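You operate a simulated robot arm through the tools that you are given. There is no shell and no other tool. Be economical: measure what you need, move in short steps, check, and stop when the job is done.

You run a simulated robot arm. Do the job below in one go: nothing can be reset, and whatever is moved stays where it is left.

Task
Set the blue regulator to about 9.2 bar interstage and pressure-test it.
Fine: within 0.1 bar on the display; power on, red plug in the sensor port, yellow switch on sensor; the test must end OK.

It is judged by the outcome, as a careful person would: the job done as asked, and still so three seconds after it is handed in. It fails if anything else is knocked over, pushed out of place, dropped, spilled or broken.

Robot
A 6-joint arm with a two-finger gripper on a trunk, on a base that drives. Base frame: it is fixed to the floor where the robot stands at the start and does not move with it; the origin is under the middle of the robot, x ahead of it, y to its left, z up. Readings come in mm, rad, newtons and seconds.
With the tool pointing down near the work surface it reaches from about 220 to 820 mm from the robot's upright axis, wherever it stands. Its first joint turns from -2.897 to 2.897 rad. Places, roughly: black switch [2100, 100, 1400]; blue regulator knob [2500, 300, 1000]; blue regulator, green regulator, orange regulator [2500, 250, 750]; breathing knob [1900, 100, 900]; clamp knob [2500, 400, 900]; exhale knob [2000, 0, 1100]; green bleed valve [2400, 400, 900]; green regulator knob [2500, 100, 700]; input port [2100, 100, 1200]; inside of the sensor port [2500, 200, 1000]; main valve [1900, -200, 1500]; orange regulator knob [2400, 100, 700]; power switch [1900, 0, 1000]; red plug [2500, 250, 1000]; supply knob [2100, 200, 900]; valve seat knob [2300, 300, 900]. Payload 2.45 kg.
The TCP is the grasp point between the finger pads, 20 mm short of the fingertips. In the tool frame z runs along the fingers and y along their closing line. The gripper opens to 140 mm. The gripper's body begins 168 mm behind the TCP.
Orientation is told as [roll, pitch, yaw] about the base's x, y, z axes, in that order, counted from this pose: with the fingers straight down and closing along the base's y, the tool's x points along the base's -x, its y along +y and its z along -z.

Tools
- The arm moves only by the tool jog_arm. Its argument "deltas" is text: rows parted by semicolons, each of 7 numbers parted by spaces: the shift along the base's x, y, z in mm, then the turn, a rotation vector about the base's x, y, z in rad, then the closure in counts, from 0 (fully open) to 255 (shut). In form: dx dy dz ax ay az grip; .... A call has 1 to 10 rows; each row is the pose to reach, as a shift and turn from the pose commanded when the call began. Each row takes 0.2 s and may step no farther than 50 mm and 0.15 rad from the row before; otherwise, or with a gripper value out of range, the whole call is refused. Where a pose cannot be reached the arm comes as near as it can. A force on the tool above 40 N (or 10 N above the force at the start of the call, whichever is more), or a blocked arm, ends the call early, and 0.2 s more pass. The fingers move at their own pace (about 45 mm/s each) and stop on an object; they squeeze with about 39 N. The grip force told is the motor's: it shows also when the fingers shut on nothing. Time passes only in rows, and 0.2 s behind the last, so rows that repeat a pose let the fingers close. The reply holds the time, the measured pose of the TCP, the force on the tool along the base axes, the opening and the grip force, in the units named above and with some noise, with the torque about the TCP (base axes, N m) and any sound that the robot's microphone picked up.
- Cameras (640 x 400 px; columns grow to the right, rows downward): "scene" is now at [94.8, 129.7, 1864.2]; the picture's right is [-0.12, -0.99, 0.00], its down [-0.61, 0.07, -0.79] and it looks along [0.78, -0.09, -0.61] (base axes); focal length 270 px, centre (320, 200). "wrist" rides on the gripper at [78, 11, -209] in the tool frame; the picture's right is [-0.14, 0.99, 0.00], its down [-0.92, -0.13, -0.37] and it looks along [-0.37, -0.05, 0.93] (tool axes); focal length 280 px, centre (320, 200). There is no depth. A picture from a camera that has moved, and an enlarged one, comes with that camera's place and axes in the base frame and with its lens.
- grab_frame(camera): a new picture of that camera. No time passes.
- raise_lower(by): slides the trunk up (or, below 0, down) by that many mm; the arm and the scene camera ride with it, the base frame stays. It gives what a move gives, with no picture.
- drive_base(legs): drives the robot by 1 to 6 legs, each [ahead, left, turn to the left] in mm, mm and rad, along the robot's own axes; the way and the turn of a leg run together, so that a leg with both is an arc; at most 1500 mm and 3.142 rad a leg. The arm and the cameras ride along, it lands a little off, and it stops where it bumps. It gives what a move gives.
- aim_head(pan, tilt): turns the head with the scene camera to pan (to the left, within 2.496 rad either way) and tilt (down, from -0.506 to 1.204), counted from straight ahead of the robot. It gives what a move gives.
- inspect(camera, box): a new picture of the part [left, top, right, bottom] of that camera's present view, enlarged. No time passes.
- finish_job(): hands the job in; it is judged then, once.

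Go step by step. Nothing tells you exact positions but the pictures and the camera data: compare them with the known pose of the tool, close in by small moves and look again before you grip or let go. The budget is 120 turns and 98 pictures, counting those below and the enlarged ones. Unless the task says otherwise, let go and move clear before handing in, and close with one line.

The tools are called after "Request:" as a command line: name --argument value ..., lists and objects as JSON in quotes. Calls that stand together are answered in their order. jog_arm: Moves the arm, as the interface text tells. Its arguments: {"type":"object","properties":{"deltas":{"type":"string"}},"required":["deltas"]} The other tools are called the same way: raise_lower (by) slides the trunk up or down; drive_base (legs) drives the base; aim_head (pan, tilt) turns the head that bears the scene camera; grab_frame (camera) takes a picture; inspect (camera, box) takes an enlarged picture of a part of a camera's view; finish_job () hands the job in.

At the start:

```text
time: 0.0
position: [580.8, -131.4, 1299.6]
ee_rot: [-0.001, -0.001, -0.001]
force: [0.1, -0.7, 0.7]
wrist_torque: [0.01, -0.02, 0.02]
opening: 140.1
grip_force: 0.0
trunk travel left (down, up): [-100.0, 130.0]
robot x, y, heading: [-1.2, 0.6, -0.002]
head pan, tilt: [-0.119, 0.66]
```

scene: 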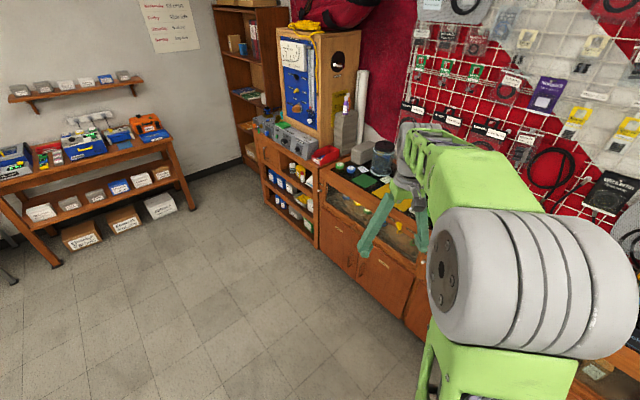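
wrist: 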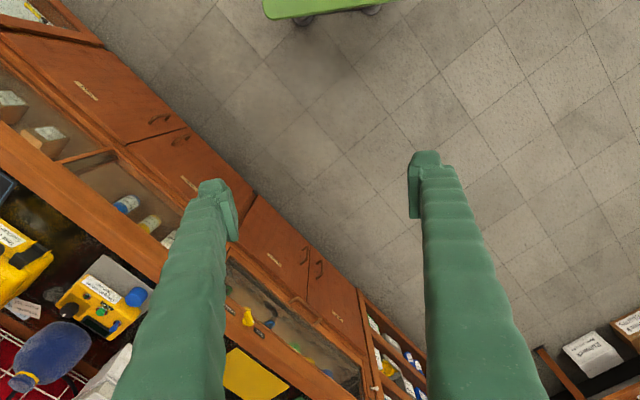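

I see a workshop with a test bench (wooden box with a blue panel) ahead, and I take it to be around x≈2.0–2.5 m. First I look at it closer.

Request:
inspect --camera "scene" --box '[230, 0, 390, 200]'

Request:
aim_head --pan 0.05 --tilt 0.45

```text
2.00 times, centred on (310, 100) of scene
camera zoom: at [94.8, 129.7, 1864.2], right [-0.12, -0.99, 0.0], down [-0.61, 0.07, -0.79], along [0.78, -0.09, -0.61], focal length 540 px, centre (340, 400)
```

zoom: 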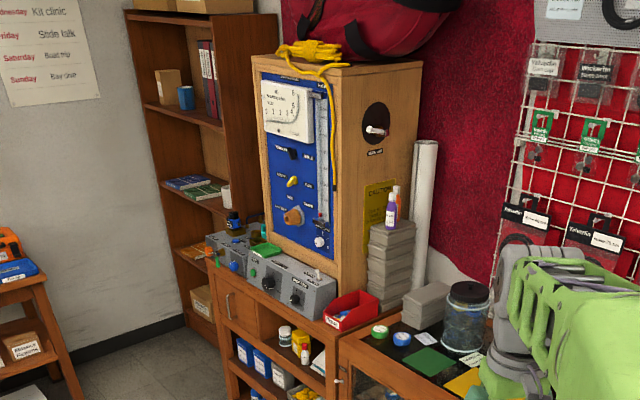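

```text
time: 0.7
position: [581.2, -131.5, 1299.4]
ee_rot: [-0.002, 0.001, -0.001]
force: [-1.1, 0.2, -0.2]
wrist_torque: [-0.01, -0.01, 0.02]
opening: 139.7
grip_force: 0.0
trunk travel left (down, up): [-100.0, 130.0]
robot x, y, heading: [0.8, -0.0, 0.001]
head pan, tilt: [0.051, 0.45]
```

Request:
grab_frame --camera "scene"

Request:
inspect --camera "scene" --box '[240, 60, 440, 260]'

```text
94 pictures are left
camera scene: at [100.8, 144.5, 1882.9], right [0.05, -1.0, 0.0], down [-0.44, -0.02, -0.9], along [0.9, 0.05, -0.44], focal length 270 px, centre (320, 200)
```

scene: 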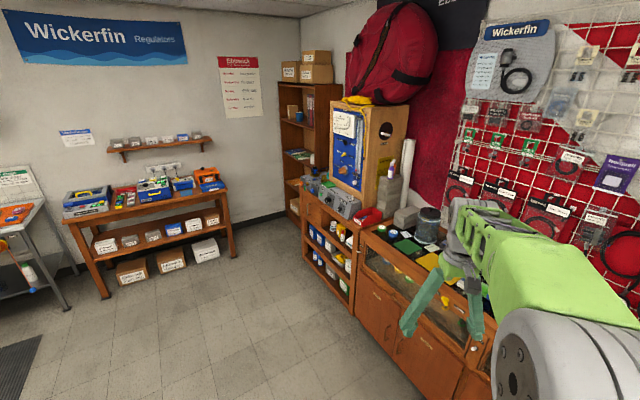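

```text
2.00 times, centred on (340, 160) of scene
camera zoom: at [100.8, 144.5, 1882.9], right [0.05, -1.0, 0.0], down [-0.44, -0.02, -0.9], along [0.9, 0.05, -0.44], focal length 540 px, centre (280, 280)
```

zoom: 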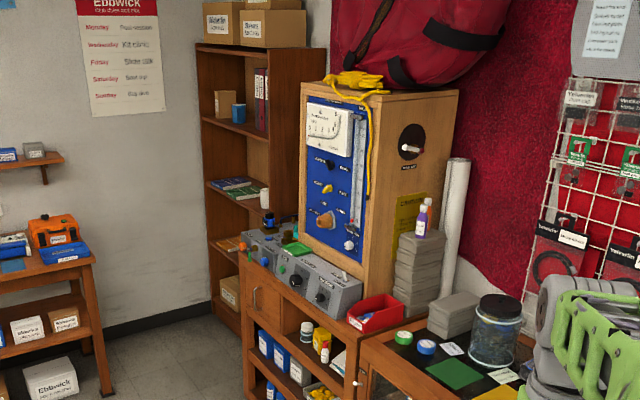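

I drive left and ahead to stand in front of the bench, facing it from a safe distance.

Request:
drive_base --legs '[[0, 1000, 0], [1500, 0, 0], [150, 0, 0], [0, 0, -1.06]]'

Request:
aim_head --pan 0.0 --tilt 0.6

Request:
grab_frame --camera "scene"

```text
time: 8.1
position: [586.1, 749.8, 1300.0]
ee_rot: [0.001, -0.003, 0.01]
force: [-0.7, 0.2, 0.2]
wrist_torque: [0.05, -0.01, 0.03]
opening: 139.8
grip_force: 0.0
trunk travel left (down, up): [-100.0, 130.0]
robot x, y, heading: [5.9, 872.4, 0.01]
head pan, tilt: [0.051, 0.45]
stopped in leg 1: the robot was blocked; the commanded pose is now the measured one
```

```text
time: 8.8
position: [586.2, 750.1, 1300.3]
ee_rot: [0.001, -0.003, 0.01]
force: [-0.9, 0.4, -0.3]
wrist_torque: [-0.02, 0.04, -0.03]
opening: 140.1
grip_force: 0.1
trunk travel left (down, up): [-100.0, 130.0]
robot x, y, heading: [3.9, 877.9, 0.009]
head pan, tilt: [0.0, 0.6]
```

```text
92 pictures are left
camera scene: at [100.1, 1017.1, 1869.4], right [0.01, -1.0, 0.0], down [-0.56, -0.01, -0.83], along [0.83, 0.01, -0.56], focal length 270 px, centre (320, 200)
```

scene: 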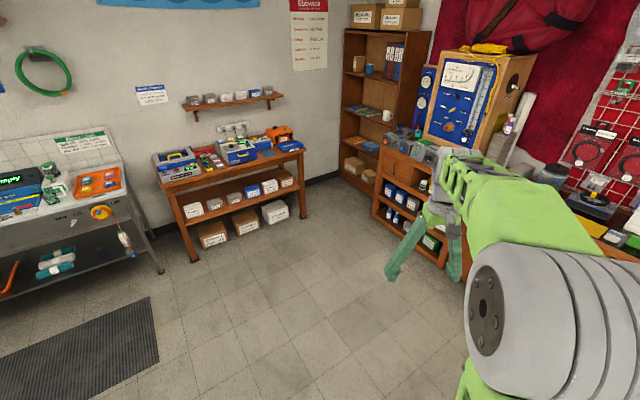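

Something to my left blocked the drive; I look at it before moving on.

Request:
aim_head --pan 1.4 --tilt 0.8

Request:
grab_frame --camera "scene"

```text
time: 10.3
position: [586.3, 749.7, 1299.3]
ee_rot: [-0.001, -0.002, 0.012]
force: [0.6, -0.1, 0.0]
wrist_torque: [-0.02, 0.0, 0.03]
opening: 140.1
grip_force: 0.0
trunk travel left (down, up): [-100.0, 130.0]
robot x, y, heading: [6.9, 875.6, 0.009]
head pan, tilt: [1.4, 0.799]
```

```text
91 pictures are left
camera scene: at [24.7, 1096.0, 1852.5], right [0.99, -0.16, 0.0], down [-0.12, -0.71, -0.7], along [0.11, 0.69, -0.72], focal length 270 px, centre (320, 200)
```

scene: 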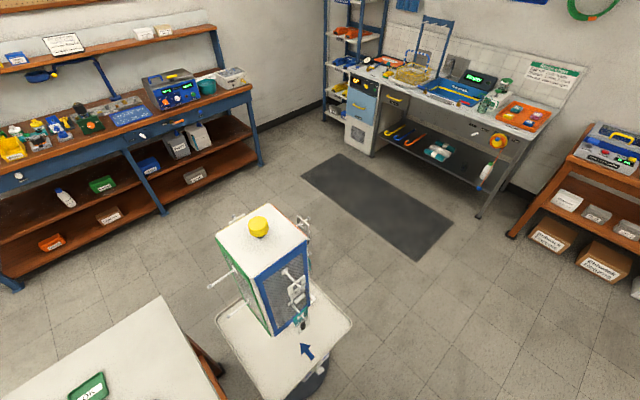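

I bumped a table/tank edge, nothing toppled. I back off to the right, then go ahead.

Request:
drive_base --legs '[[0, -80, -0.01], [1500, 0, 0], [150, 150, 0], [0, 0, -1.06]]'

Request:
aim_head --pan 0.15 --tilt 0.6

Request:
grab_frame --camera "scene"

```text
time: 23.0
position: [1812.3, 373.6, 1300.1]
ee_rot: [0.0, 0.0, -1.062]
force: [-0.6, -0.1, -0.7]
wrist_torque: [-0.05, -0.01, -0.02]
opening: 140.0
grip_force: 0.1
trunk travel left (down, up): [-100.0, 130.0]
robot x, y, heading: [1642.2, 947.1, -1.063]
head pan, tilt: [1.4, 0.799]
```

```text
time: 24.4
position: [1812.9, 373.2, 1299.4]
ee_rot: [-0.002, -0.003, -1.062]
force: [-0.2, 0.6, 0.3]
wrist_torque: [-0.03, 0.02, 0.0]
opening: 140.1
grip_force: 0.1
trunk travel left (down, up): [-100.0, 130.0]
robot x, y, heading: [1645.7, 943.1, -1.06]
head pan, tilt: [0.15, 0.6]
```

```text
90 pictures are left
camera scene: at [1825.6, 933.8, 1869.4], right [-0.79, -0.61, 0.0], down [-0.35, 0.45, -0.83], along [0.5, -0.65, -0.57], focal length 270 px, centre (320, 200)
```

scene: 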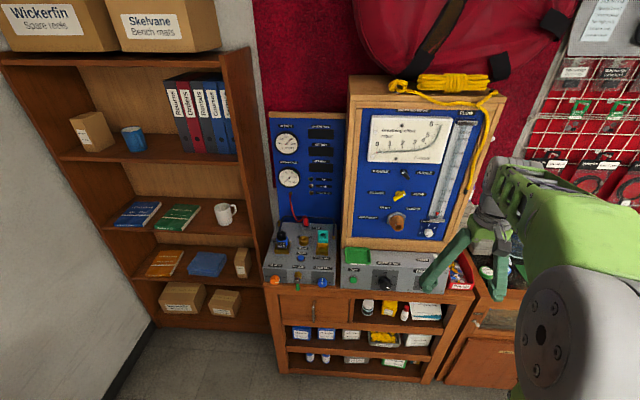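

Request:
inspect --camera "scene" --box '[260, 100, 360, 200]'

Request:
inspect --camera "scene" --box '[255, 195, 355, 295]'

Request:
inspect --camera "scene" --box '[340, 100, 480, 300]'

```text
4.00 times, centred on (310, 150) of scene
camera zoom: at [1825.6, 933.8, 1869.4], right [-0.79, -0.61, 0.0], down [-0.35, 0.45, -0.83], along [0.5, -0.65, -0.57], focal length 1079 px, centre (360, 400)
```

zoom: 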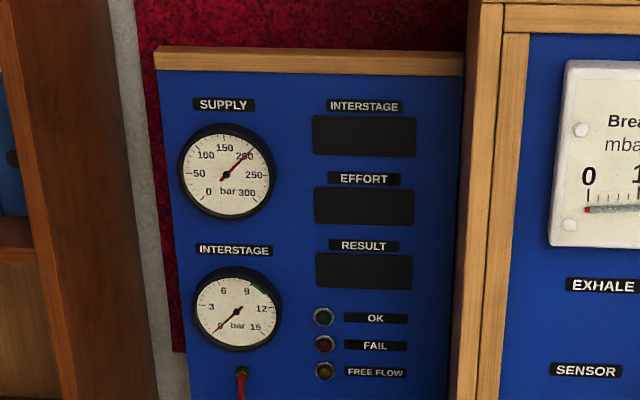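

```text
4.00 times, centred on (305, 245) of scene
camera zoom: at [1825.6, 933.8, 1869.4], right [-0.79, -0.61, 0.0], down [-0.35, 0.45, -0.83], along [0.5, -0.65, -0.57], focal length 1079 px, centre (380, 20)
```

zoom: 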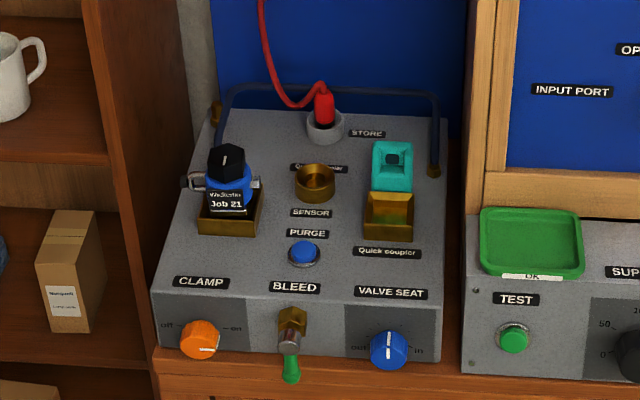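

```text
2.00 times, centred on (410, 200) of scene
camera zoom: at [1825.6, 933.8, 1869.4], right [-0.79, -0.61, 0.0], down [-0.35, 0.45, -0.83], along [0.5, -0.65, -0.57], focal length 540 px, centre (140, 200)
```

zoom: 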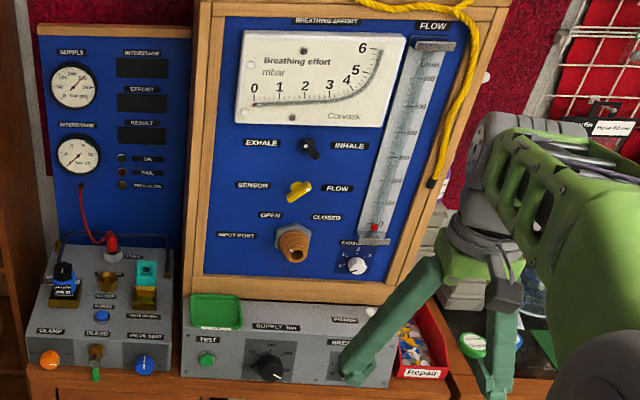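

The bench is legible: blue regulator (Job 21) in the left coupler, red plug in STORE, TEST, SUPPLY, etc. I move the arm aside to see the power switch and the rest.

Request:
jog_arm --deltas "-40 10 20 0 0 0 0; -80 0 40 0 0 0 0; -120 0 60 0 0 0 0; -160 -10 80 0 0 0 0; -200 -20 100 0 0 0 0; -240 -30 120 0 0 0 0"

Request:
grab_frame --camera "scene"

Request:
inspect --camera "scene" --box '[380, 200, 500, 300]'

```text
time: 25.8
position: [1570.0, 345.2, 1417.9]
ee_rot: [0.003, 0.001, -1.063]
force: [0.1, -0.7, -0.4]
wrist_torque: [0.05, -0.03, -0.03]
opening: 140.1
grip_force: 0.0
trunk travel left (down, up): [-100.0, 130.0]
robot x, y, heading: [1642.8, 942.2, -1.067]
head pan, tilt: [0.15, 0.6]
```

```text
86 pictures are left
camera scene: at [1824.4, 933.0, 1869.5], right [-0.79, -0.61, 0.0], down [-0.34, 0.45, -0.83], along [0.5, -0.65, -0.56], focal length 270 px, centre (320, 200)
```

scene: 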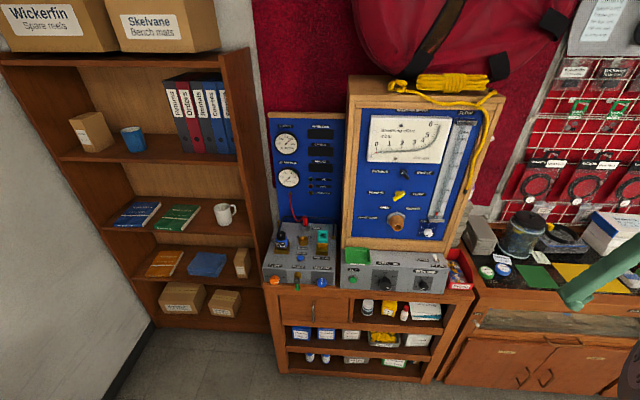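

```text
4.00 times, centred on (440, 250) of scene
camera zoom: at [1824.4, 933.0, 1869.5], right [-0.79, -0.61, 0.0], down [-0.34, 0.45, -0.83], along [0.5, -0.65, -0.56], focal length 1079 px, centre (-160, 0)
```

zoom: 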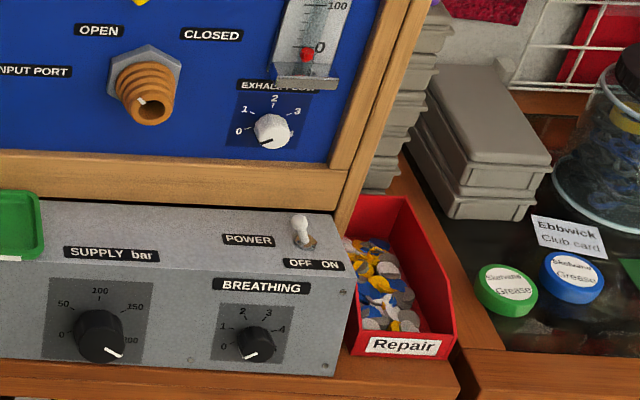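

Power is off at present, and the regulator knob triangulates to about (2518, 312, 1051). I retract the arm, then drive in to stand centrally in front of the bench.

Request:
jog_arm --deltas "-20 40 0 0 0 0 0; -40 80 0 0 0 0 0; -60 120 0 0 0 0 0; -80 160 0 0 0 0 0; -97 185 0 0 0 0 0"

Request:
drive_base --legs '[[370, 195, 0]]'

Request:
aim_head --pan 0.15 --tilt 0.9

Request:
grab_frame --camera "scene"

```text
time: 27.0
position: [1474.6, 528.9, 1420.4]
ee_rot: [0.0, 0.0, -1.065]
force: [0.1, -0.2, 0.9]
wrist_torque: [-0.05, -0.05, 0.0]
opening: 139.9
grip_force: 0.1
trunk travel left (down, up): [-100.0, 130.0]
robot x, y, heading: [1644.2, 945.0, -1.068]
head pan, tilt: [0.15, 0.6]
```

```text
time: 29.6
position: [1823.2, 294.6, 1420.6]
ee_rot: [-0.001, 0.001, -1.064]
force: [0.6, 0.2, -0.4]
wrist_torque: [0.02, 0.04, -0.01]
opening: 140.0
grip_force: 0.0
trunk travel left (down, up): [-100.0, 130.0]
robot x, y, heading: [1992.6, 710.2, -1.064]
head pan, tilt: [0.15, 0.6]
```

```text
time: 30.4
position: [1822.1, 296.4, 1420.2]
ee_rot: [-0.001, -0.002, -1.064]
force: [-0.5, 0.9, 0.4]
wrist_torque: [0.01, 0.0, 0.02]
opening: 140.1
grip_force: 0.0
trunk travel left (down, up): [-100.0, 130.0]
robot x, y, heading: [1993.7, 712.9, -1.062]
head pan, tilt: [0.15, 0.901]
```

```text
84 pictures are left
camera scene: at [2165.7, 711.8, 1844.6], right [-0.79, -0.61, 0.0], down [-0.48, 0.62, -0.62], along [0.38, -0.49, -0.78], focal length 270 px, centre (320, 200)
```

scene: 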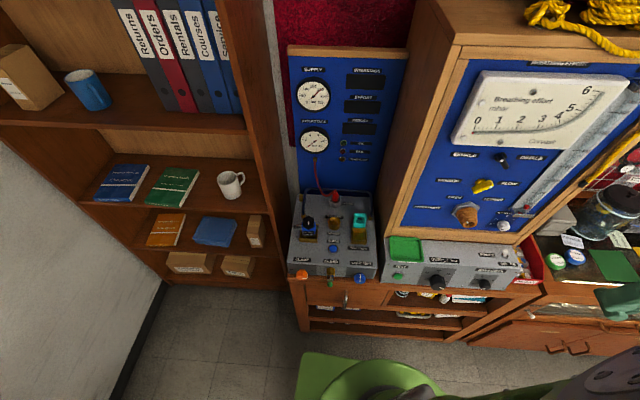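

Request:
inspect --camera "scene" --box '[280, 185, 380, 285]'

Request:
inspect --camera "scene" --box '[380, 140, 550, 300]'

```text
4.00 times, centred on (330, 235) of scene
camera zoom: at [2165.7, 711.8, 1844.6], right [-0.79, -0.61, 0.0], down [-0.48, 0.62, -0.62], along [0.38, -0.49, -0.78], focal length 1079 px, centre (280, 60)
```

zoom: 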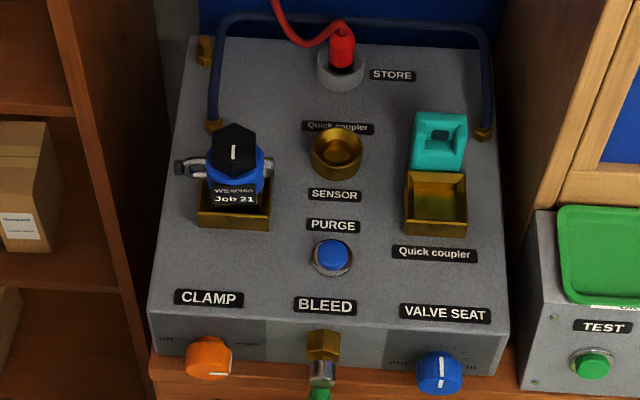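

```text
2.50 times, centred on (465, 220) of scene
camera zoom: at [2165.7, 711.8, 1844.6], right [-0.79, -0.61, 0.0], down [-0.48, 0.62, -0.62], along [0.38, -0.49, -0.78], focal length 674 px, centre (-42, 150)
```

zoom: 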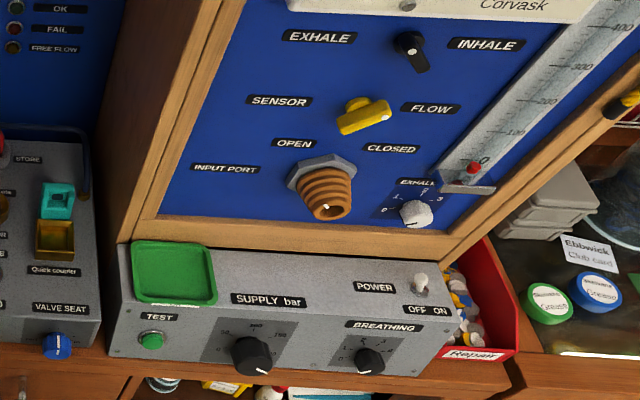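

The power toggle triangulates to about (1932, −5, 1024), leaning left (OFF); the bench faces about yaw −0.95. I close the fingers and bring them near it, then look.

Request:
jog_arm --deltas "15 -28 -27 0 0 0.015 255; 30 -56 -55 0 0 0.03 255; 45 -85 -82 0 0 0.045 255; 59 -113 -110 0 0 0.06 255; 74 -141 -137 0 0 0.075 255; 89 -170 -165 0 0 0.09 255; 104 -198 -192 0 0 0.105 255; 118 -226 -220 0 0 0.117 255; 133 -226 -250 0 0 0.117 255"

Request:
aim_head --pan -0.1 --tilt 0.9

Request:
grab_frame --camera "scene"

Request:
grab_frame --camera "wrist"

```text
time: 32.4
position: [1954.0, 71.2, 1168.1]
ee_rot: [-0.001, -0.001, -0.947]
force: [0.0, -0.2, 0.1]
wrist_torque: [0.0, 0.0, 0.01]
opening: 0.0
grip_force: 29.8
trunk travel left (down, up): [-100.0, 130.0]
robot x, y, heading: [1992.4, 713.6, -1.068]
head pan, tilt: [0.15, 0.901]
```

```text
time: 33.1
position: [1954.0, 71.9, 1168.6]
ee_rot: [0.001, 0.0, -0.947]
force: [-0.6, 0.3, 0.4]
wrist_torque: [0.0, 0.0, -0.03]
opening: 0.0
grip_force: 29.5
trunk travel left (down, up): [-100.0, 130.0]
robot x, y, heading: [1991.4, 712.5, -1.068]
head pan, tilt: [-0.099, 0.901]
```

```text
81 pictures are left
camera scene: at [2149.4, 702.3, 1844.6], right [-0.92, -0.4, 0.0], down [-0.31, 0.72, -0.62], along [0.25, -0.57, -0.78], focal length 270 px, centre (320, 200)
```

scene: 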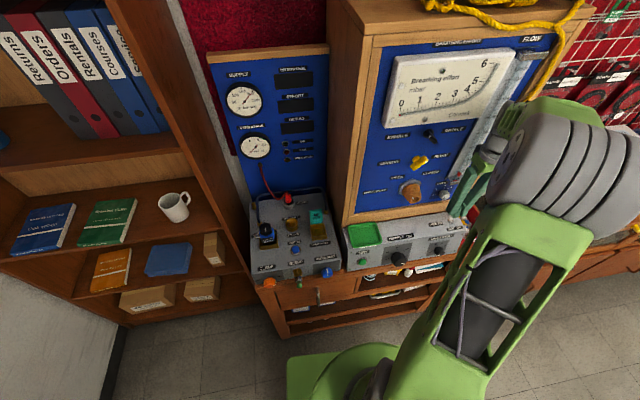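

```text
80 pictures are left
camera wrist: at [1916.2, 140.7, 1377.3], right [0.88, 0.47, 0.0], down [0.43, -0.82, 0.37], along [0.17, -0.33, -0.93], focal length 280 px, centre (320, 200)
```

wrist: 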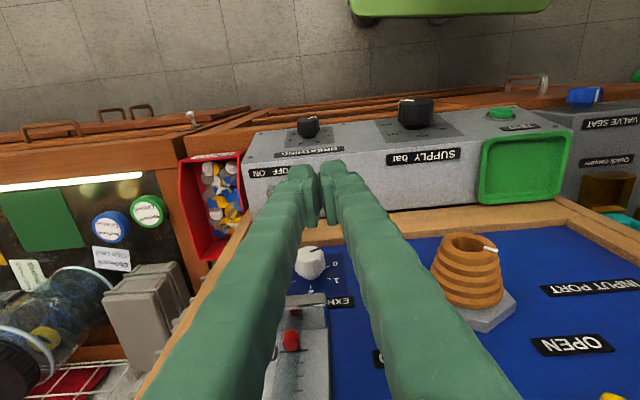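

Request:
jog_arm --deltas "8 -25 -30 0 0 0 255; 16 -50 -60 0 0 0 255; 16 -50 -90 0 0 0 255; 16 -50 -115 0 0 0 255; 16 -50 -134 0 0 0 255"

Request:
inspect --camera "scene" --box '[420, 170, 500, 270]'

Request:
inspect --camera "wrist" --box '[220, 100, 380, 260]'

```text
time: 33.7
position: [1960.9, 39.2, 1130.2]
ee_rot: [0.001, 0.004, -0.951]
force: [-5.0, 7.2, 1.6]
wrist_torque: [-1.82, -1.19, -0.13]
opening: 0.3
grip_force: 29.3
trunk travel left (down, up): [-100.0, 130.0]
robot x, y, heading: [1992.2, 714.3, -1.062]
head pan, tilt: [-0.099, 0.901]
stopped in row 2: the force on the tool passed its limit at 103 N (the readings are from after the stop); the commanded pose is now the measured one
```

```text
4.00 times, centred on (460, 220) of scene
camera zoom: at [2149.3, 703.0, 1844.6], right [-0.92, -0.39, 0.0], down [-0.31, 0.72, -0.62], along [0.24, -0.57, -0.78], focal length 1079 px, centre (-240, 120)
```

zoom: 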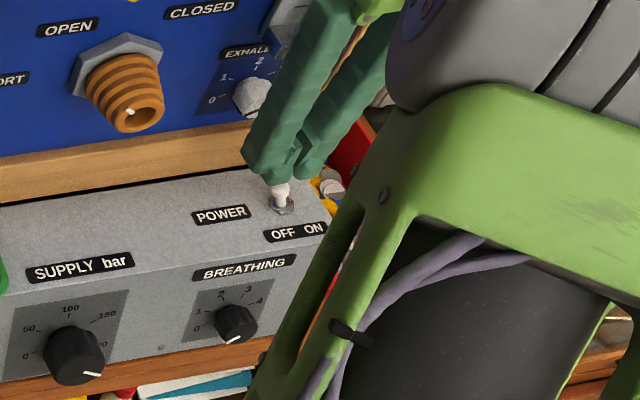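

```text
2.50 times, centred on (300, 180) of wrist
camera zoom: at [1923.8, 107.7, 1339.2], right [0.89, 0.46, 0.0], down [0.43, -0.83, 0.36], along [0.17, -0.32, -0.93], focal length 701 px, centre (370, 250)
```

zoom: 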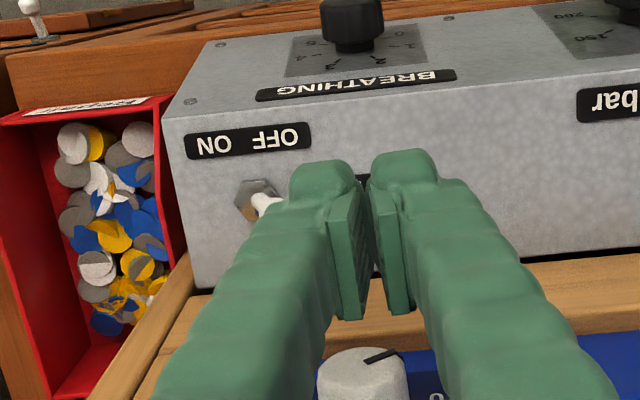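

Something about 240 mm above the TCP (gripper body against the flow tube/panel) made contact. I back out, tilt the tool so the body leans away from the panel, and look.

Request:
jog_arm --deltas "-23 32 0 0 0 0 255; -23 32 0 -0.12 -0.087 0 255; -23 32 0 -0.24 -0.173 0 255; -23 32 0 -0.36 -0.26 0 255; -23 32 0 -0.405 -0.292 0 255"

Request:
grab_frame --camera "scene"

Request:
grab_frame --camera "wrist"

```text
time: 34.9
position: [1939.4, 69.3, 1129.0]
ee_rot: [0.003, -0.497, -0.949]
force: [-0.8, -0.1, -0.1]
wrist_torque: [-0.01, 0.0, 0.0]
opening: 0.1
grip_force: 30.1
trunk travel left (down, up): [-100.0, 130.0]
robot x, y, heading: [1994.8, 711.9, -1.066]
head pan, tilt: [-0.099, 0.901]
```

```text
77 pictures are left
camera scene: at [2149.3, 702.2, 1844.6], right [-0.92, -0.39, 0.0], down [-0.31, 0.72, -0.62], along [0.25, -0.57, -0.78], focal length 270 px, centre (320, 200)
```

scene: 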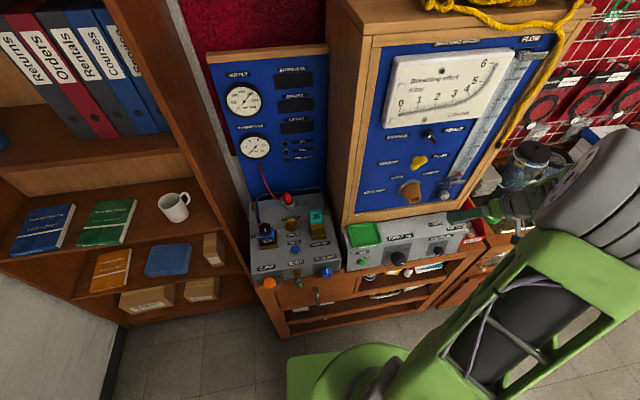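

```text
76 pictures are left
camera wrist: at [1848.6, 212.2, 1275.7], right [0.88, 0.48, 0.07], down [0.26, -0.59, 0.76], along [0.4, -0.65, -0.64], focal length 280 px, centre (320, 200)
```

wrist: 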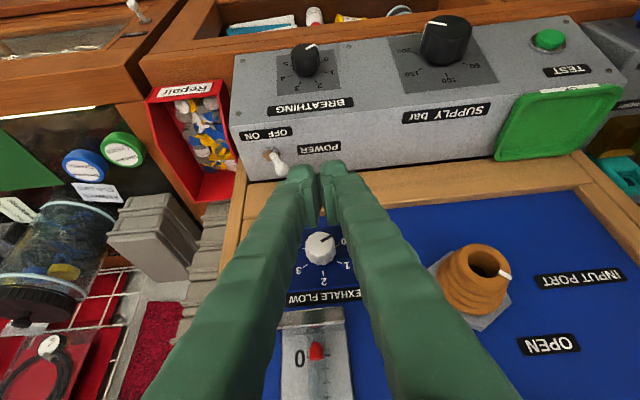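

Request:
jog_arm --deltas "10 -23 -30 0 0 0 255; 20 -46 -60 0 0 0 255; 20 -46 -89 0 0 0 255"

Request:
inspect --camera "wrist" --box '[220, 100, 380, 260]'

Request:
inspect --camera "scene" --box '[420, 170, 500, 270]'

```text
time: 35.7
position: [1959.2, 22.2, 1041.9]
ee_rot: [0.003, -0.494, -0.951]
force: [-0.5, -0.1, -0.2]
wrist_torque: [0.02, -0.06, 0.0]
opening: 0.0
grip_force: 29.3
trunk travel left (down, up): [-100.0, 130.0]
robot x, y, heading: [1993.4, 711.5, -1.066]
head pan, tilt: [-0.099, 0.901]
```

```text
2.50 times, centred on (300, 180) of wrist
camera zoom: at [1869.2, 164.1, 1187.0], right [0.88, 0.48, 0.07], down [0.26, -0.59, 0.76], along [0.4, -0.65, -0.64], focal length 701 px, centre (370, 250)
```

zoom: 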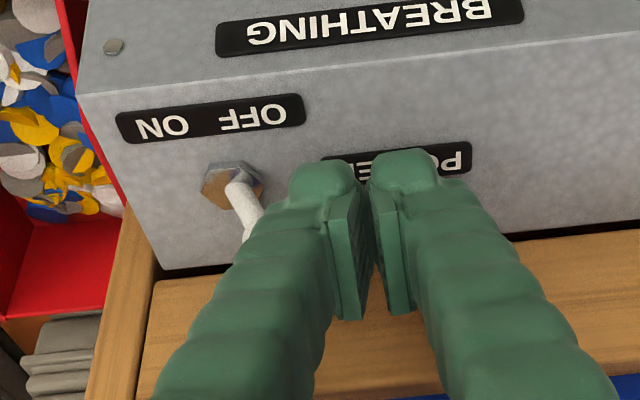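

```text
4.00 times, centred on (460, 220) of scene
camera zoom: at [2149.1, 701.9, 1844.6], right [-0.92, -0.39, 0.0], down [-0.31, 0.72, -0.62], along [0.25, -0.57, -0.78], focal length 1079 px, centre (-240, 120)
```

zoom: 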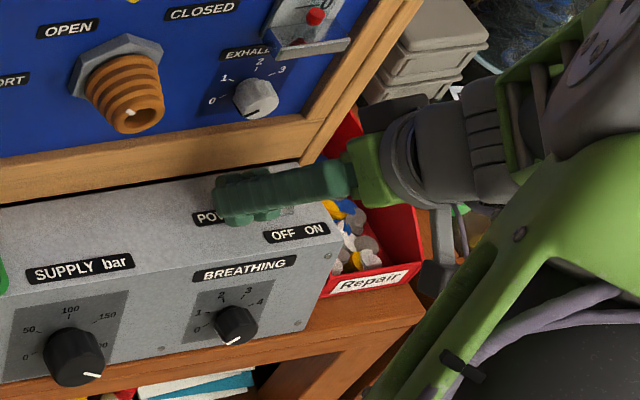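

Fingers are left of the lever and at its height. I sweep right.

Request:
jog_arm --deltas "-10 -7 0 0 0 0 255; -20 -14 0 0 0 0 255; -28 -20 0 0 0 0 255; -36 -26 0 0 0 0 255; -42 -30 0 0 0 0 255"

Request:
inspect --camera "wrist" --box '[220, 100, 380, 260]'

Request:
inspect --camera "scene" --box '[220, 60, 330, 160]'

```text
time: 36.7
position: [1934.4, 4.2, 1040.7]
ee_rot: [0.022, -0.495, -0.945]
force: [8.7, 13.7, 15.4]
wrist_torque: [-0.13, 0.19, -0.12]
opening: 0.1
grip_force: 29.5
trunk travel left (down, up): [-100.0, 130.0]
robot x, y, heading: [1991.5, 711.4, -1.063]
head pan, tilt: [-0.099, 0.901]
stopped in row 5: the force on the tool passed its limit at 45 N (the readings are from after the stop); the commanded pose is now the measured one
```

```text
2.50 times, centred on (300, 180) of wrist
camera zoom: at [1839.8, 144.0, 1187.7], right [0.87, 0.49, 0.09], down [0.26, -0.6, 0.76], along [0.42, -0.64, -0.64], focal length 701 px, centre (370, 250)
```

zoom: 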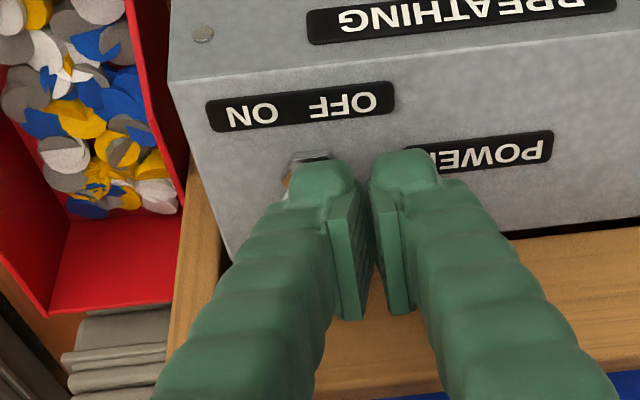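

```text
4.00 times, centred on (275, 110) of scene
camera zoom: at [2150.3, 706.7, 1844.8], right [-0.92, -0.4, 0.0], down [-0.31, 0.72, -0.62], along [0.25, -0.57, -0.78], focal length 1079 px, centre (500, 560)
```

zoom: 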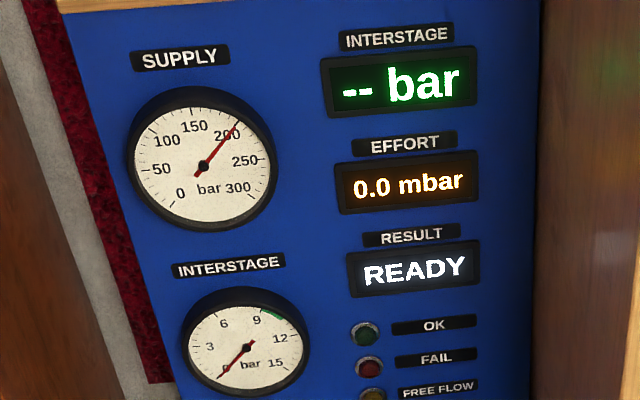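

Power is on: RESULT says READY, interstage "--". I retreat and move up in front of the yellow switch with the tool tilted toward horizontal.

Request:
jog_arm --deltas "6 5 20 0 0 0 255; -6 25 60 0 0 0 255; -20 60 90 -0.11 -0.08 0 255; -20 85 130 -0.22 -0.16 0 255; 0 110 165 -0.33 -0.24 0 255; 25 130 200 -0.44 -0.32 0 255; 50 150 235 -0.55 -0.4 0 255; 75 160 270 -0.6 -0.43 0 255; 95 165 285 -0.6 -0.43 0 120"

Request:
grab_frame --camera "wrist"

Request:
grab_frame --camera "scene"

```text
time: 38.7
position: [2028.3, 169.6, 1324.3]
ee_rot: [0.014, -1.233, -0.944]
force: [0.5, 0.4, -0.6]
wrist_torque: [-0.01, -0.01, -0.05]
opening: 33.6
grip_force: 0.0
trunk travel left (down, up): [-100.0, 130.0]
robot x, y, heading: [1991.7, 713.3, -1.06]
head pan, tilt: [-0.099, 0.901]
```

```text
71 pictures are left
camera wrist: at [1902.1, 353.7, 1321.2], right [0.82, 0.56, 0.13], down [-0.13, -0.05, 0.99], along [0.56, -0.83, 0.04], focal length 280 px, centre (320, 200)
```

wrist: 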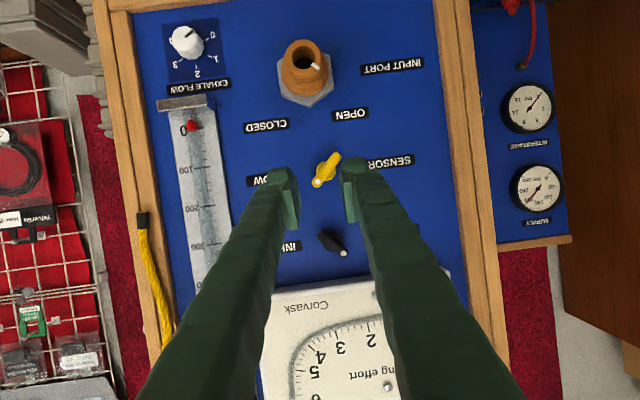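

```text
70 pictures are left
camera scene: at [2150.6, 703.3, 1844.5], right [-0.92, -0.4, 0.0], down [-0.31, 0.72, -0.62], along [0.25, -0.57, -0.78], focal length 270 px, centre (320, 200)
```

scene: 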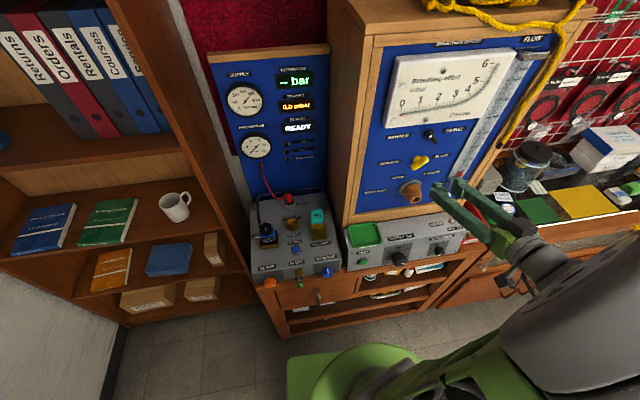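

Request:
inspect --camera "wrist" --box '[260, 100, 420, 280]'

```text
2.22 times, centred on (340, 190) of wrist
camera zoom: at [1902.1, 353.7, 1321.2], right [0.82, 0.56, 0.13], down [-0.13, -0.05, 0.99], along [0.56, -0.83, 0.04], focal length 623 px, centre (276, 222)
```

zoom: 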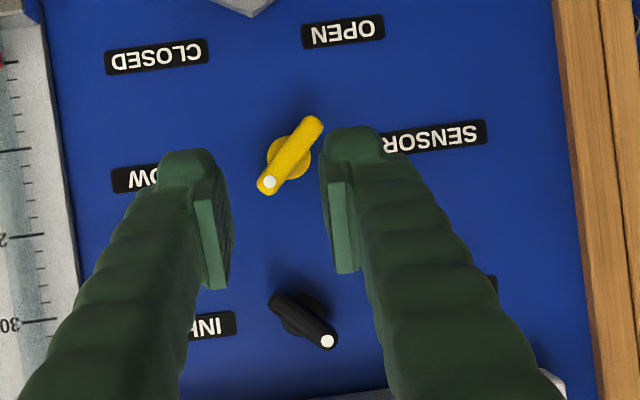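

The yellow knob is a pointer bar with its dot up-right (FLOW); it needs a 90° counter‑clockwise turn to SENSOR. I level the tool and twist it 45° so the fingers straddle the bar.

Request:
jog_arm --deltas "2 2 -8 -0.09 -0.066 0 160; 4 3 -16 -0.18 -0.13 0 160; 4 3 -25 -0.27 -0.197 0 160"

Request:
jog_arm --deltas "0 0 0 0.08 -0.11 0 160; 0 0 0 0.16 -0.22 0 160; 0 0 0 0.24 -0.33 0 160; 0 0 0 0.32 -0.44 0 160; 0 0 0 0.4 -0.55 0 160; 0 0 0 0.459 -0.637 0 160"

Request:
grab_frame --camera "wrist"

Request:
inspect --camera "scene" --box '[370, 110, 470, 230]'

```text
time: 39.5
position: [2023.3, 159.1, 1298.7]
ee_rot: [0.413, -1.569, -1.335]
force: [-0.2, -0.6, -0.8]
wrist_torque: [0.03, -0.01, 0.04]
opening: 52.0
grip_force: 0.1
out of reach, approached as far as the arm can: row 2, 3
trunk travel left (down, up): [-100.0, 130.0]
robot x, y, heading: [1994.0, 713.2, -1.062]
head pan, tilt: [-0.099, 0.901]
```

```text
time: 40.9
position: [2021.2, 159.2, 1299.4]
ee_rot: [1.584, -0.783, -2.509]
force: [0.6, -0.1, 0.5]
wrist_torque: [0.02, 0.0, 0.02]
opening: 52.4
grip_force: 0.1
trunk travel left (down, up): [-100.0, 130.0]
robot x, y, heading: [1995.1, 713.3, -1.058]
head pan, tilt: [-0.099, 0.901]
```

```text
68 pictures are left
camera wrist: at [1946.5, 363.9, 1249.7], right [0.48, 0.37, 0.8], down [-0.82, -0.15, 0.55], along [0.32, -0.92, 0.23], focal length 280 px, centre (320, 200)
```

wrist: 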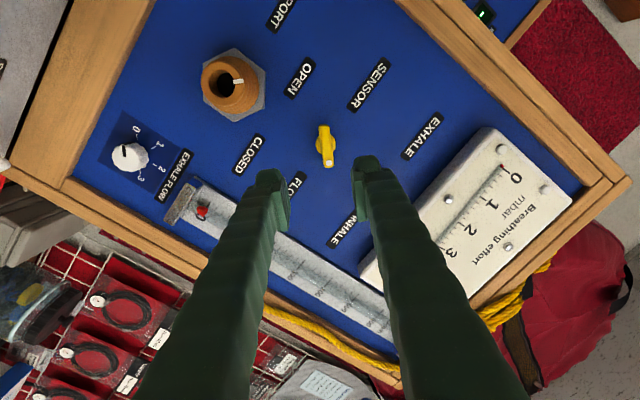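

```text
3.33 times, centred on (420, 170) of scene
camera zoom: at [2149.8, 702.7, 1844.6], right [-0.92, -0.4, 0.0], down [-0.31, 0.72, -0.62], along [0.25, -0.57, -0.78], focal length 899 px, centre (-13, 300)
```

zoom: 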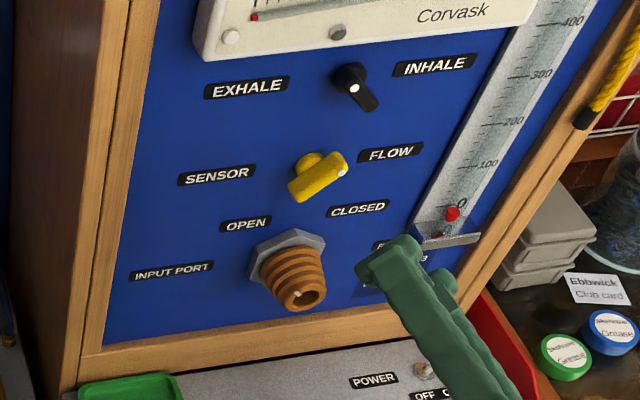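

Tool is level with closing line up-left, perpendicular to the bar; knob at about (2105, 72, 1297). I advance partway and check.

Request:
jog_arm --deltas "26 -20 -1 0 0 0 160; 45 -45 -2 0 0 0 160"

Request:
grab_frame --camera "wrist"

Request:
inspect --camera "scene" --box '[370, 110, 470, 230]'

```text
time: 41.5
position: [2066.9, 114.2, 1296.6]
ee_rot: [1.586, -0.784, -2.511]
force: [0.2, -0.9, 0.0]
wrist_torque: [-0.03, 0.0, 0.02]
opening: 52.5
grip_force: 0.1
trunk travel left (down, up): [-100.0, 130.0]
robot x, y, heading: [1993.9, 715.7, -1.058]
head pan, tilt: [-0.099, 0.901]
```

```text
66 pictures are left
camera wrist: at [1992.9, 318.5, 1247.0], right [0.48, 0.37, 0.8], down [-0.82, -0.14, 0.56], along [0.32, -0.92, 0.23], focal length 280 px, centre (320, 200)
```

wrist: 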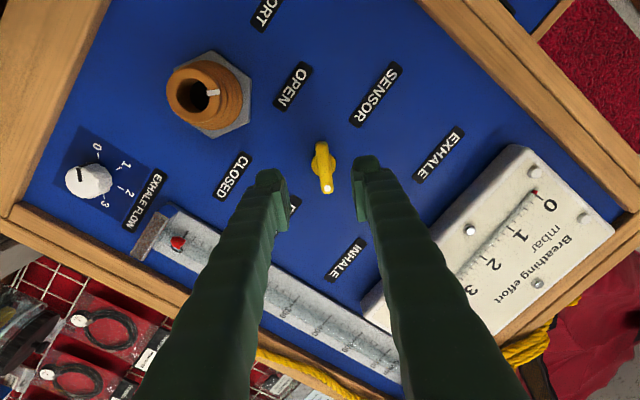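

```text
3.33 times, centred on (420, 170) of scene
camera zoom: at [2150.4, 702.2, 1844.5], right [-0.92, -0.4, 0.0], down [-0.31, 0.72, -0.62], along [0.25, -0.57, -0.78], focal length 899 px, centre (-13, 300)
```

zoom: 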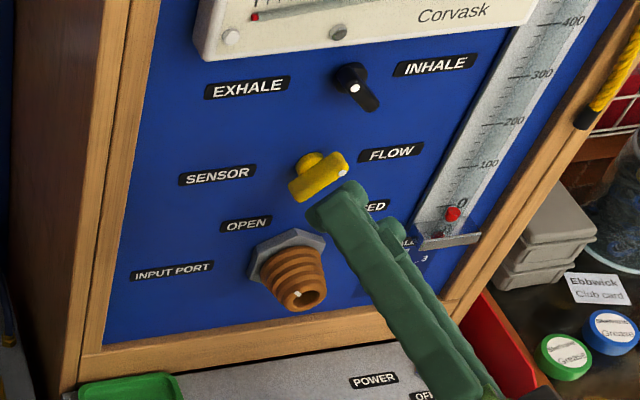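

Request:
jog_arm --deltas "12 -12 0 0 0 0 160; 24 -24 0 0 0 0 160"

Request:
inspect --camera "wrist" --box '[240, 100, 400, 260]'

Request:
inspect --camera "scene" --box '[370, 110, 470, 230]'

```text
time: 42.1
position: [2092.8, 91.5, 1297.9]
ee_rot: [1.586, -0.785, -2.51]
force: [0.1, -0.5, -1.0]
wrist_torque: [0.0, -0.01, -0.01]
opening: 52.1
grip_force: 0.0
trunk travel left (down, up): [-100.0, 130.0]
robot x, y, heading: [1994.2, 715.7, -1.061]
head pan, tilt: [-0.099, 0.901]
```

```text
2.50 times, centred on (320, 180) of wrist
camera zoom: at [2017.4, 295.1, 1246.9], right [0.48, 0.37, 0.8], down [-0.82, -0.14, 0.56], along [0.32, -0.92, 0.23], focal length 701 px, centre (320, 250)
```

zoom: 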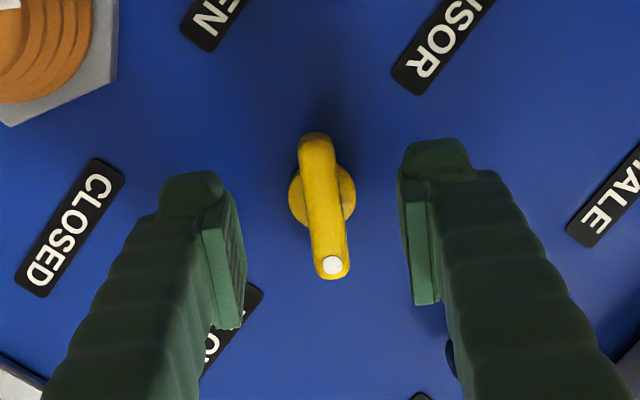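

```text
3.33 times, centred on (420, 170) of scene
camera zoom: at [2150.3, 702.6, 1844.6], right [-0.92, -0.4, 0.0], down [-0.31, 0.72, -0.62], along [0.25, -0.57, -0.78], focal length 899 px, centre (-13, 300)
```

zoom: 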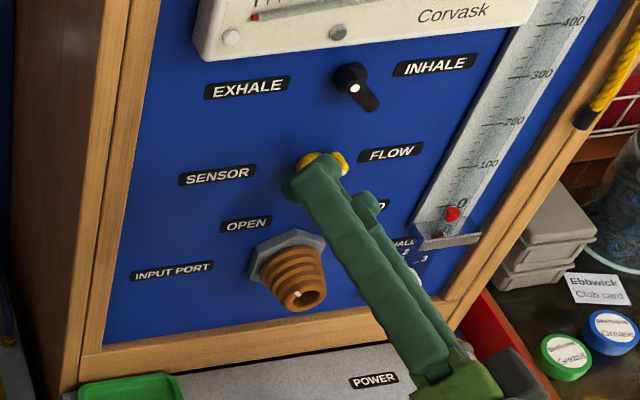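

Request:
jog_arm --deltas "5 -7 0 0 0 0 160; 9 -13 0 0 0 0 160; 9 -13 0 0 0 0 200; 9 -13 0 0 0 0 255; 9 -13 0 0 0 0 255; 9 -13 0 0 0 0 255"

Request:
inspect --camera "wrist" --box '[240, 100, 400, 260]'

```text
time: 43.5
position: [2103.5, 79.0, 1297.9]
ee_rot: [1.589, -0.786, -2.512]
force: [5.7, -0.1, 8.3]
wrist_torque: [0.01, -0.01, 0.11]
opening: 12.4
grip_force: 36.0
trunk travel left (down, up): [-100.0, 130.0]
robot x, y, heading: [1994.1, 715.6, -1.063]
head pan, tilt: [-0.099, 0.901]
```

```text
2.50 times, centred on (320, 180) of wrist
camera zoom: at [2027.1, 283.0, 1248.0], right [0.48, 0.37, 0.8], down [-0.82, -0.14, 0.56], along [0.32, -0.92, 0.23], focal length 701 px, centre (320, 250)
```

zoom: 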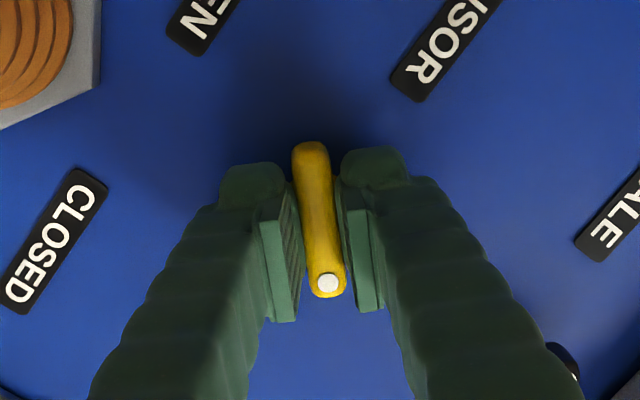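

The bar is gripped (12 mm) and centred. I rotate counter‑clockwise.

Request:
jog_arm --deltas "0 0 0 -0.082 0.1135 0 255; 0 0 0 -0.164 0.227 0 255; 0 0 0 -0.246 0.341 0 255; 0 0 0 -0.328 0.454 0 255; 0 0 0 -0.41 0.568 0 255; 0 0 0 -0.492 0.681 0 255; 0 0 0 -0.574 0.795 0 255; 0 0 0 -0.656 0.908 0 255; 0 0 0 -0.738 1.022 0 255; 0 0 0 -0.82 1.135 0 255"

Request:
inspect --camera "wrist" --box '[240, 100, 400, 260]'

```text
time: 45.1
position: [2103.6, 79.7, 1299.4]
ee_rot: [-1.308, -1.419, 0.405]
force: [6.2, 2.5, -2.6]
wrist_torque: [-0.43, -0.3, 0.21]
opening: 12.4
grip_force: 38.7
out of reach, approached as far as the arm can: row 7, 8
trunk travel left (down, up): [-100.0, 130.0]
robot x, y, heading: [1996.7, 714.9, -1.063]
head pan, tilt: [-0.099, 0.901]
stopped in row 8: the force on the tool passed its limit at 58 N (the readings are from after the stop); the commanded pose is now the measured one
```

```text
2.50 times, centred on (320, 180) of wrist
camera zoom: at [1971.0, 244.8, 1229.2], right [0.79, 0.62, -0.01], down [-0.2, 0.27, 0.94], along [0.58, -0.74, 0.33], focal length 701 px, centre (320, 250)
```

zoom: 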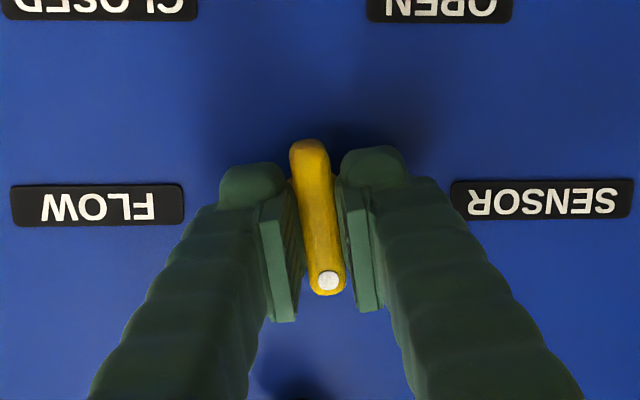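

The knob stands halfway and the wrist can't reach further in this posture. I let go, back off, and will push the dot end left with closed fingers.

Request:
jog_arm --deltas "0 0 0 0 0 0 160; 0 0 0 0 0 0 160; -18 25 0 0 0 0 160; -36 50 10 0.11 0.015 0 160; -50 65 30 0.22 0.03 0 200; -50 65 45 0.33 0.05 0 255; -50 65 45 0.33 0.05 0 255; -50 65 45 0.33 0.05 0 255"

Request:
grab_frame --camera "wrist"

```text
time: 47.0
position: [2052.6, 144.2, 1344.5]
ee_rot: [0.064, -1.241, -0.948]
force: [0.3, 0.2, 0.0]
wrist_torque: [0.01, -0.01, 0.01]
opening: 0.1
grip_force: 27.1
trunk travel left (down, up): [-100.0, 130.0]
robot x, y, heading: [1994.0, 715.5, -1.062]
head pan, tilt: [-0.099, 0.901]
```

```text
60 pictures are left
camera wrist: at [1918.8, 322.8, 1338.5], right [0.79, 0.59, 0.15], down [-0.15, -0.05, 0.99], along [0.59, -0.81, 0.04], focal length 280 px, centre (320, 200)
```

wrist: 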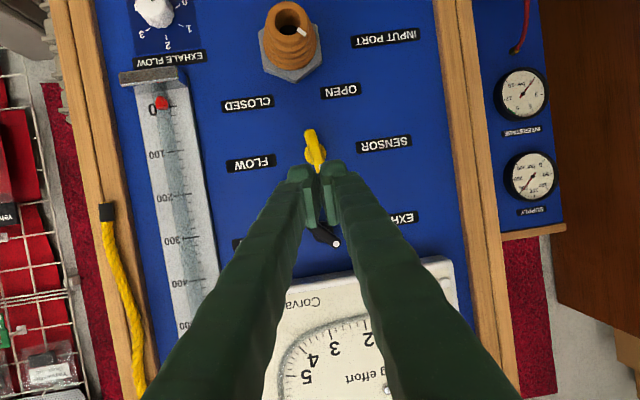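

Request:
jog_arm --deltas "-12 -22 -5 0 0 0 255; -3 -44 -9 0 0 0 255; 11 -63 -9 0 0 0 255; 25 -81 -9 0 0 0 255"

Request:
inspect --camera "wrist" --box '[240, 100, 400, 260]'

```text
time: 48.0
position: [2075.8, 61.8, 1336.6]
ee_rot: [0.065, -1.24, -0.948]
force: [0.5, 0.6, -0.8]
wrist_torque: [0.01, 0.0, 0.01]
opening: 0.1
grip_force: 30.1
trunk travel left (down, up): [-100.0, 130.0]
robot x, y, heading: [1996.2, 715.6, -1.063]
head pan, tilt: [-0.099, 0.901]
```

```text
2.50 times, centred on (320, 180) of wrist
camera zoom: at [1943.0, 240.9, 1329.1], right [0.79, 0.59, 0.15], down [-0.15, -0.05, 0.99], along [0.59, -0.81, 0.04], focal length 701 px, centre (320, 250)
```

zoom: 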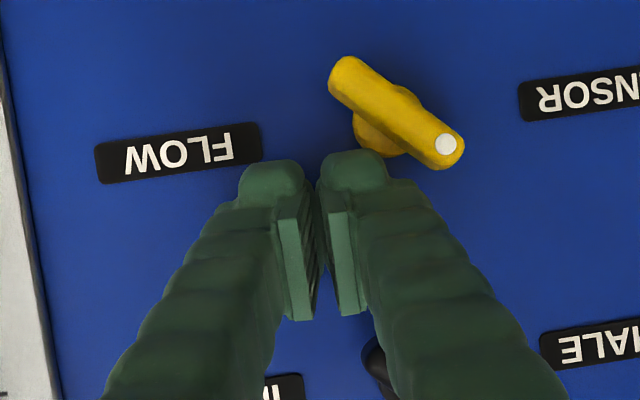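

The knob snapped to SENSOR (dot up-left). I retract the arm and shift the base left to work the left console.

Request:
jog_arm --deltas "-23 32 0 0 0 0 255; -46 65 0 0 0 0 255; -70 97 10 0.12 0.085 0 255; -90 130 20 0.24 0.17 0 255; -100 165 30 0.36 0.255 0 200; -100 205 40 0.48 0.34 0 150; -100 240 40 0.6 0.425 0 150; -100 255 40 0.72 0.51 0 150; -100 255 40 0.84 0.6 0 150; -100 255 40 0.95 0.685 0 150"

Request:
drive_base --legs '[[0, 220, 0], [50, 0, 0.05]]'

Request:
aim_head --pan 0.1 --tilt 0.9

Request:
grab_frame --camera "scene"

```text
time: 50.1
position: [1978.0, 318.2, 1376.8]
ee_rot: [0.059, -0.069, -0.947]
force: [0.0, 0.2, -1.3]
wrist_torque: [0.02, 0.02, -0.01]
opening: 57.9
grip_force: 0.2
trunk travel left (down, up): [-100.0, 130.0]
robot x, y, heading: [1994.1, 712.1, -1.065]
head pan, tilt: [-0.099, 0.901]
```

```text
time: 53.2
position: [2214.9, 378.8, 1375.0]
ee_rot: [0.063, -0.069, -0.897]
force: [1.0, -1.6, -0.2]
wrist_torque: [0.08, 0.02, -0.02]
opening: 57.6
grip_force: 0.2
trunk travel left (down, up): [-100.0, 130.0]
robot x, y, heading: [2209.8, 774.8, -1.015]
head pan, tilt: [-0.099, 0.901]
```

```text
time: 54.0
position: [2212.4, 380.9, 1376.5]
ee_rot: [0.061, -0.068, -0.899]
force: [-0.2, 0.6, -1.0]
wrist_torque: [0.01, 0.0, -0.01]
opening: 57.8
grip_force: 0.0
trunk travel left (down, up): [-100.0, 130.0]
robot x, y, heading: [2213.5, 777.6, -1.018]
head pan, tilt: [0.099, 0.901]
```

```text
58 pictures are left
camera scene: at [2379.9, 781.7, 1844.6], right [-0.79, -0.61, 0.0], down [-0.48, 0.62, -0.62], along [0.38, -0.49, -0.78], focal length 270 px, centre (320, 200)
```

scene: 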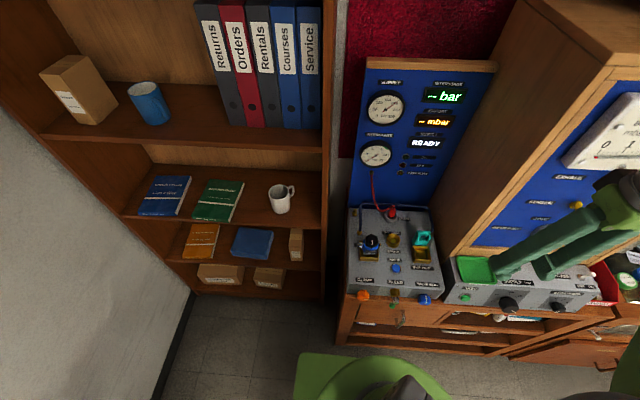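

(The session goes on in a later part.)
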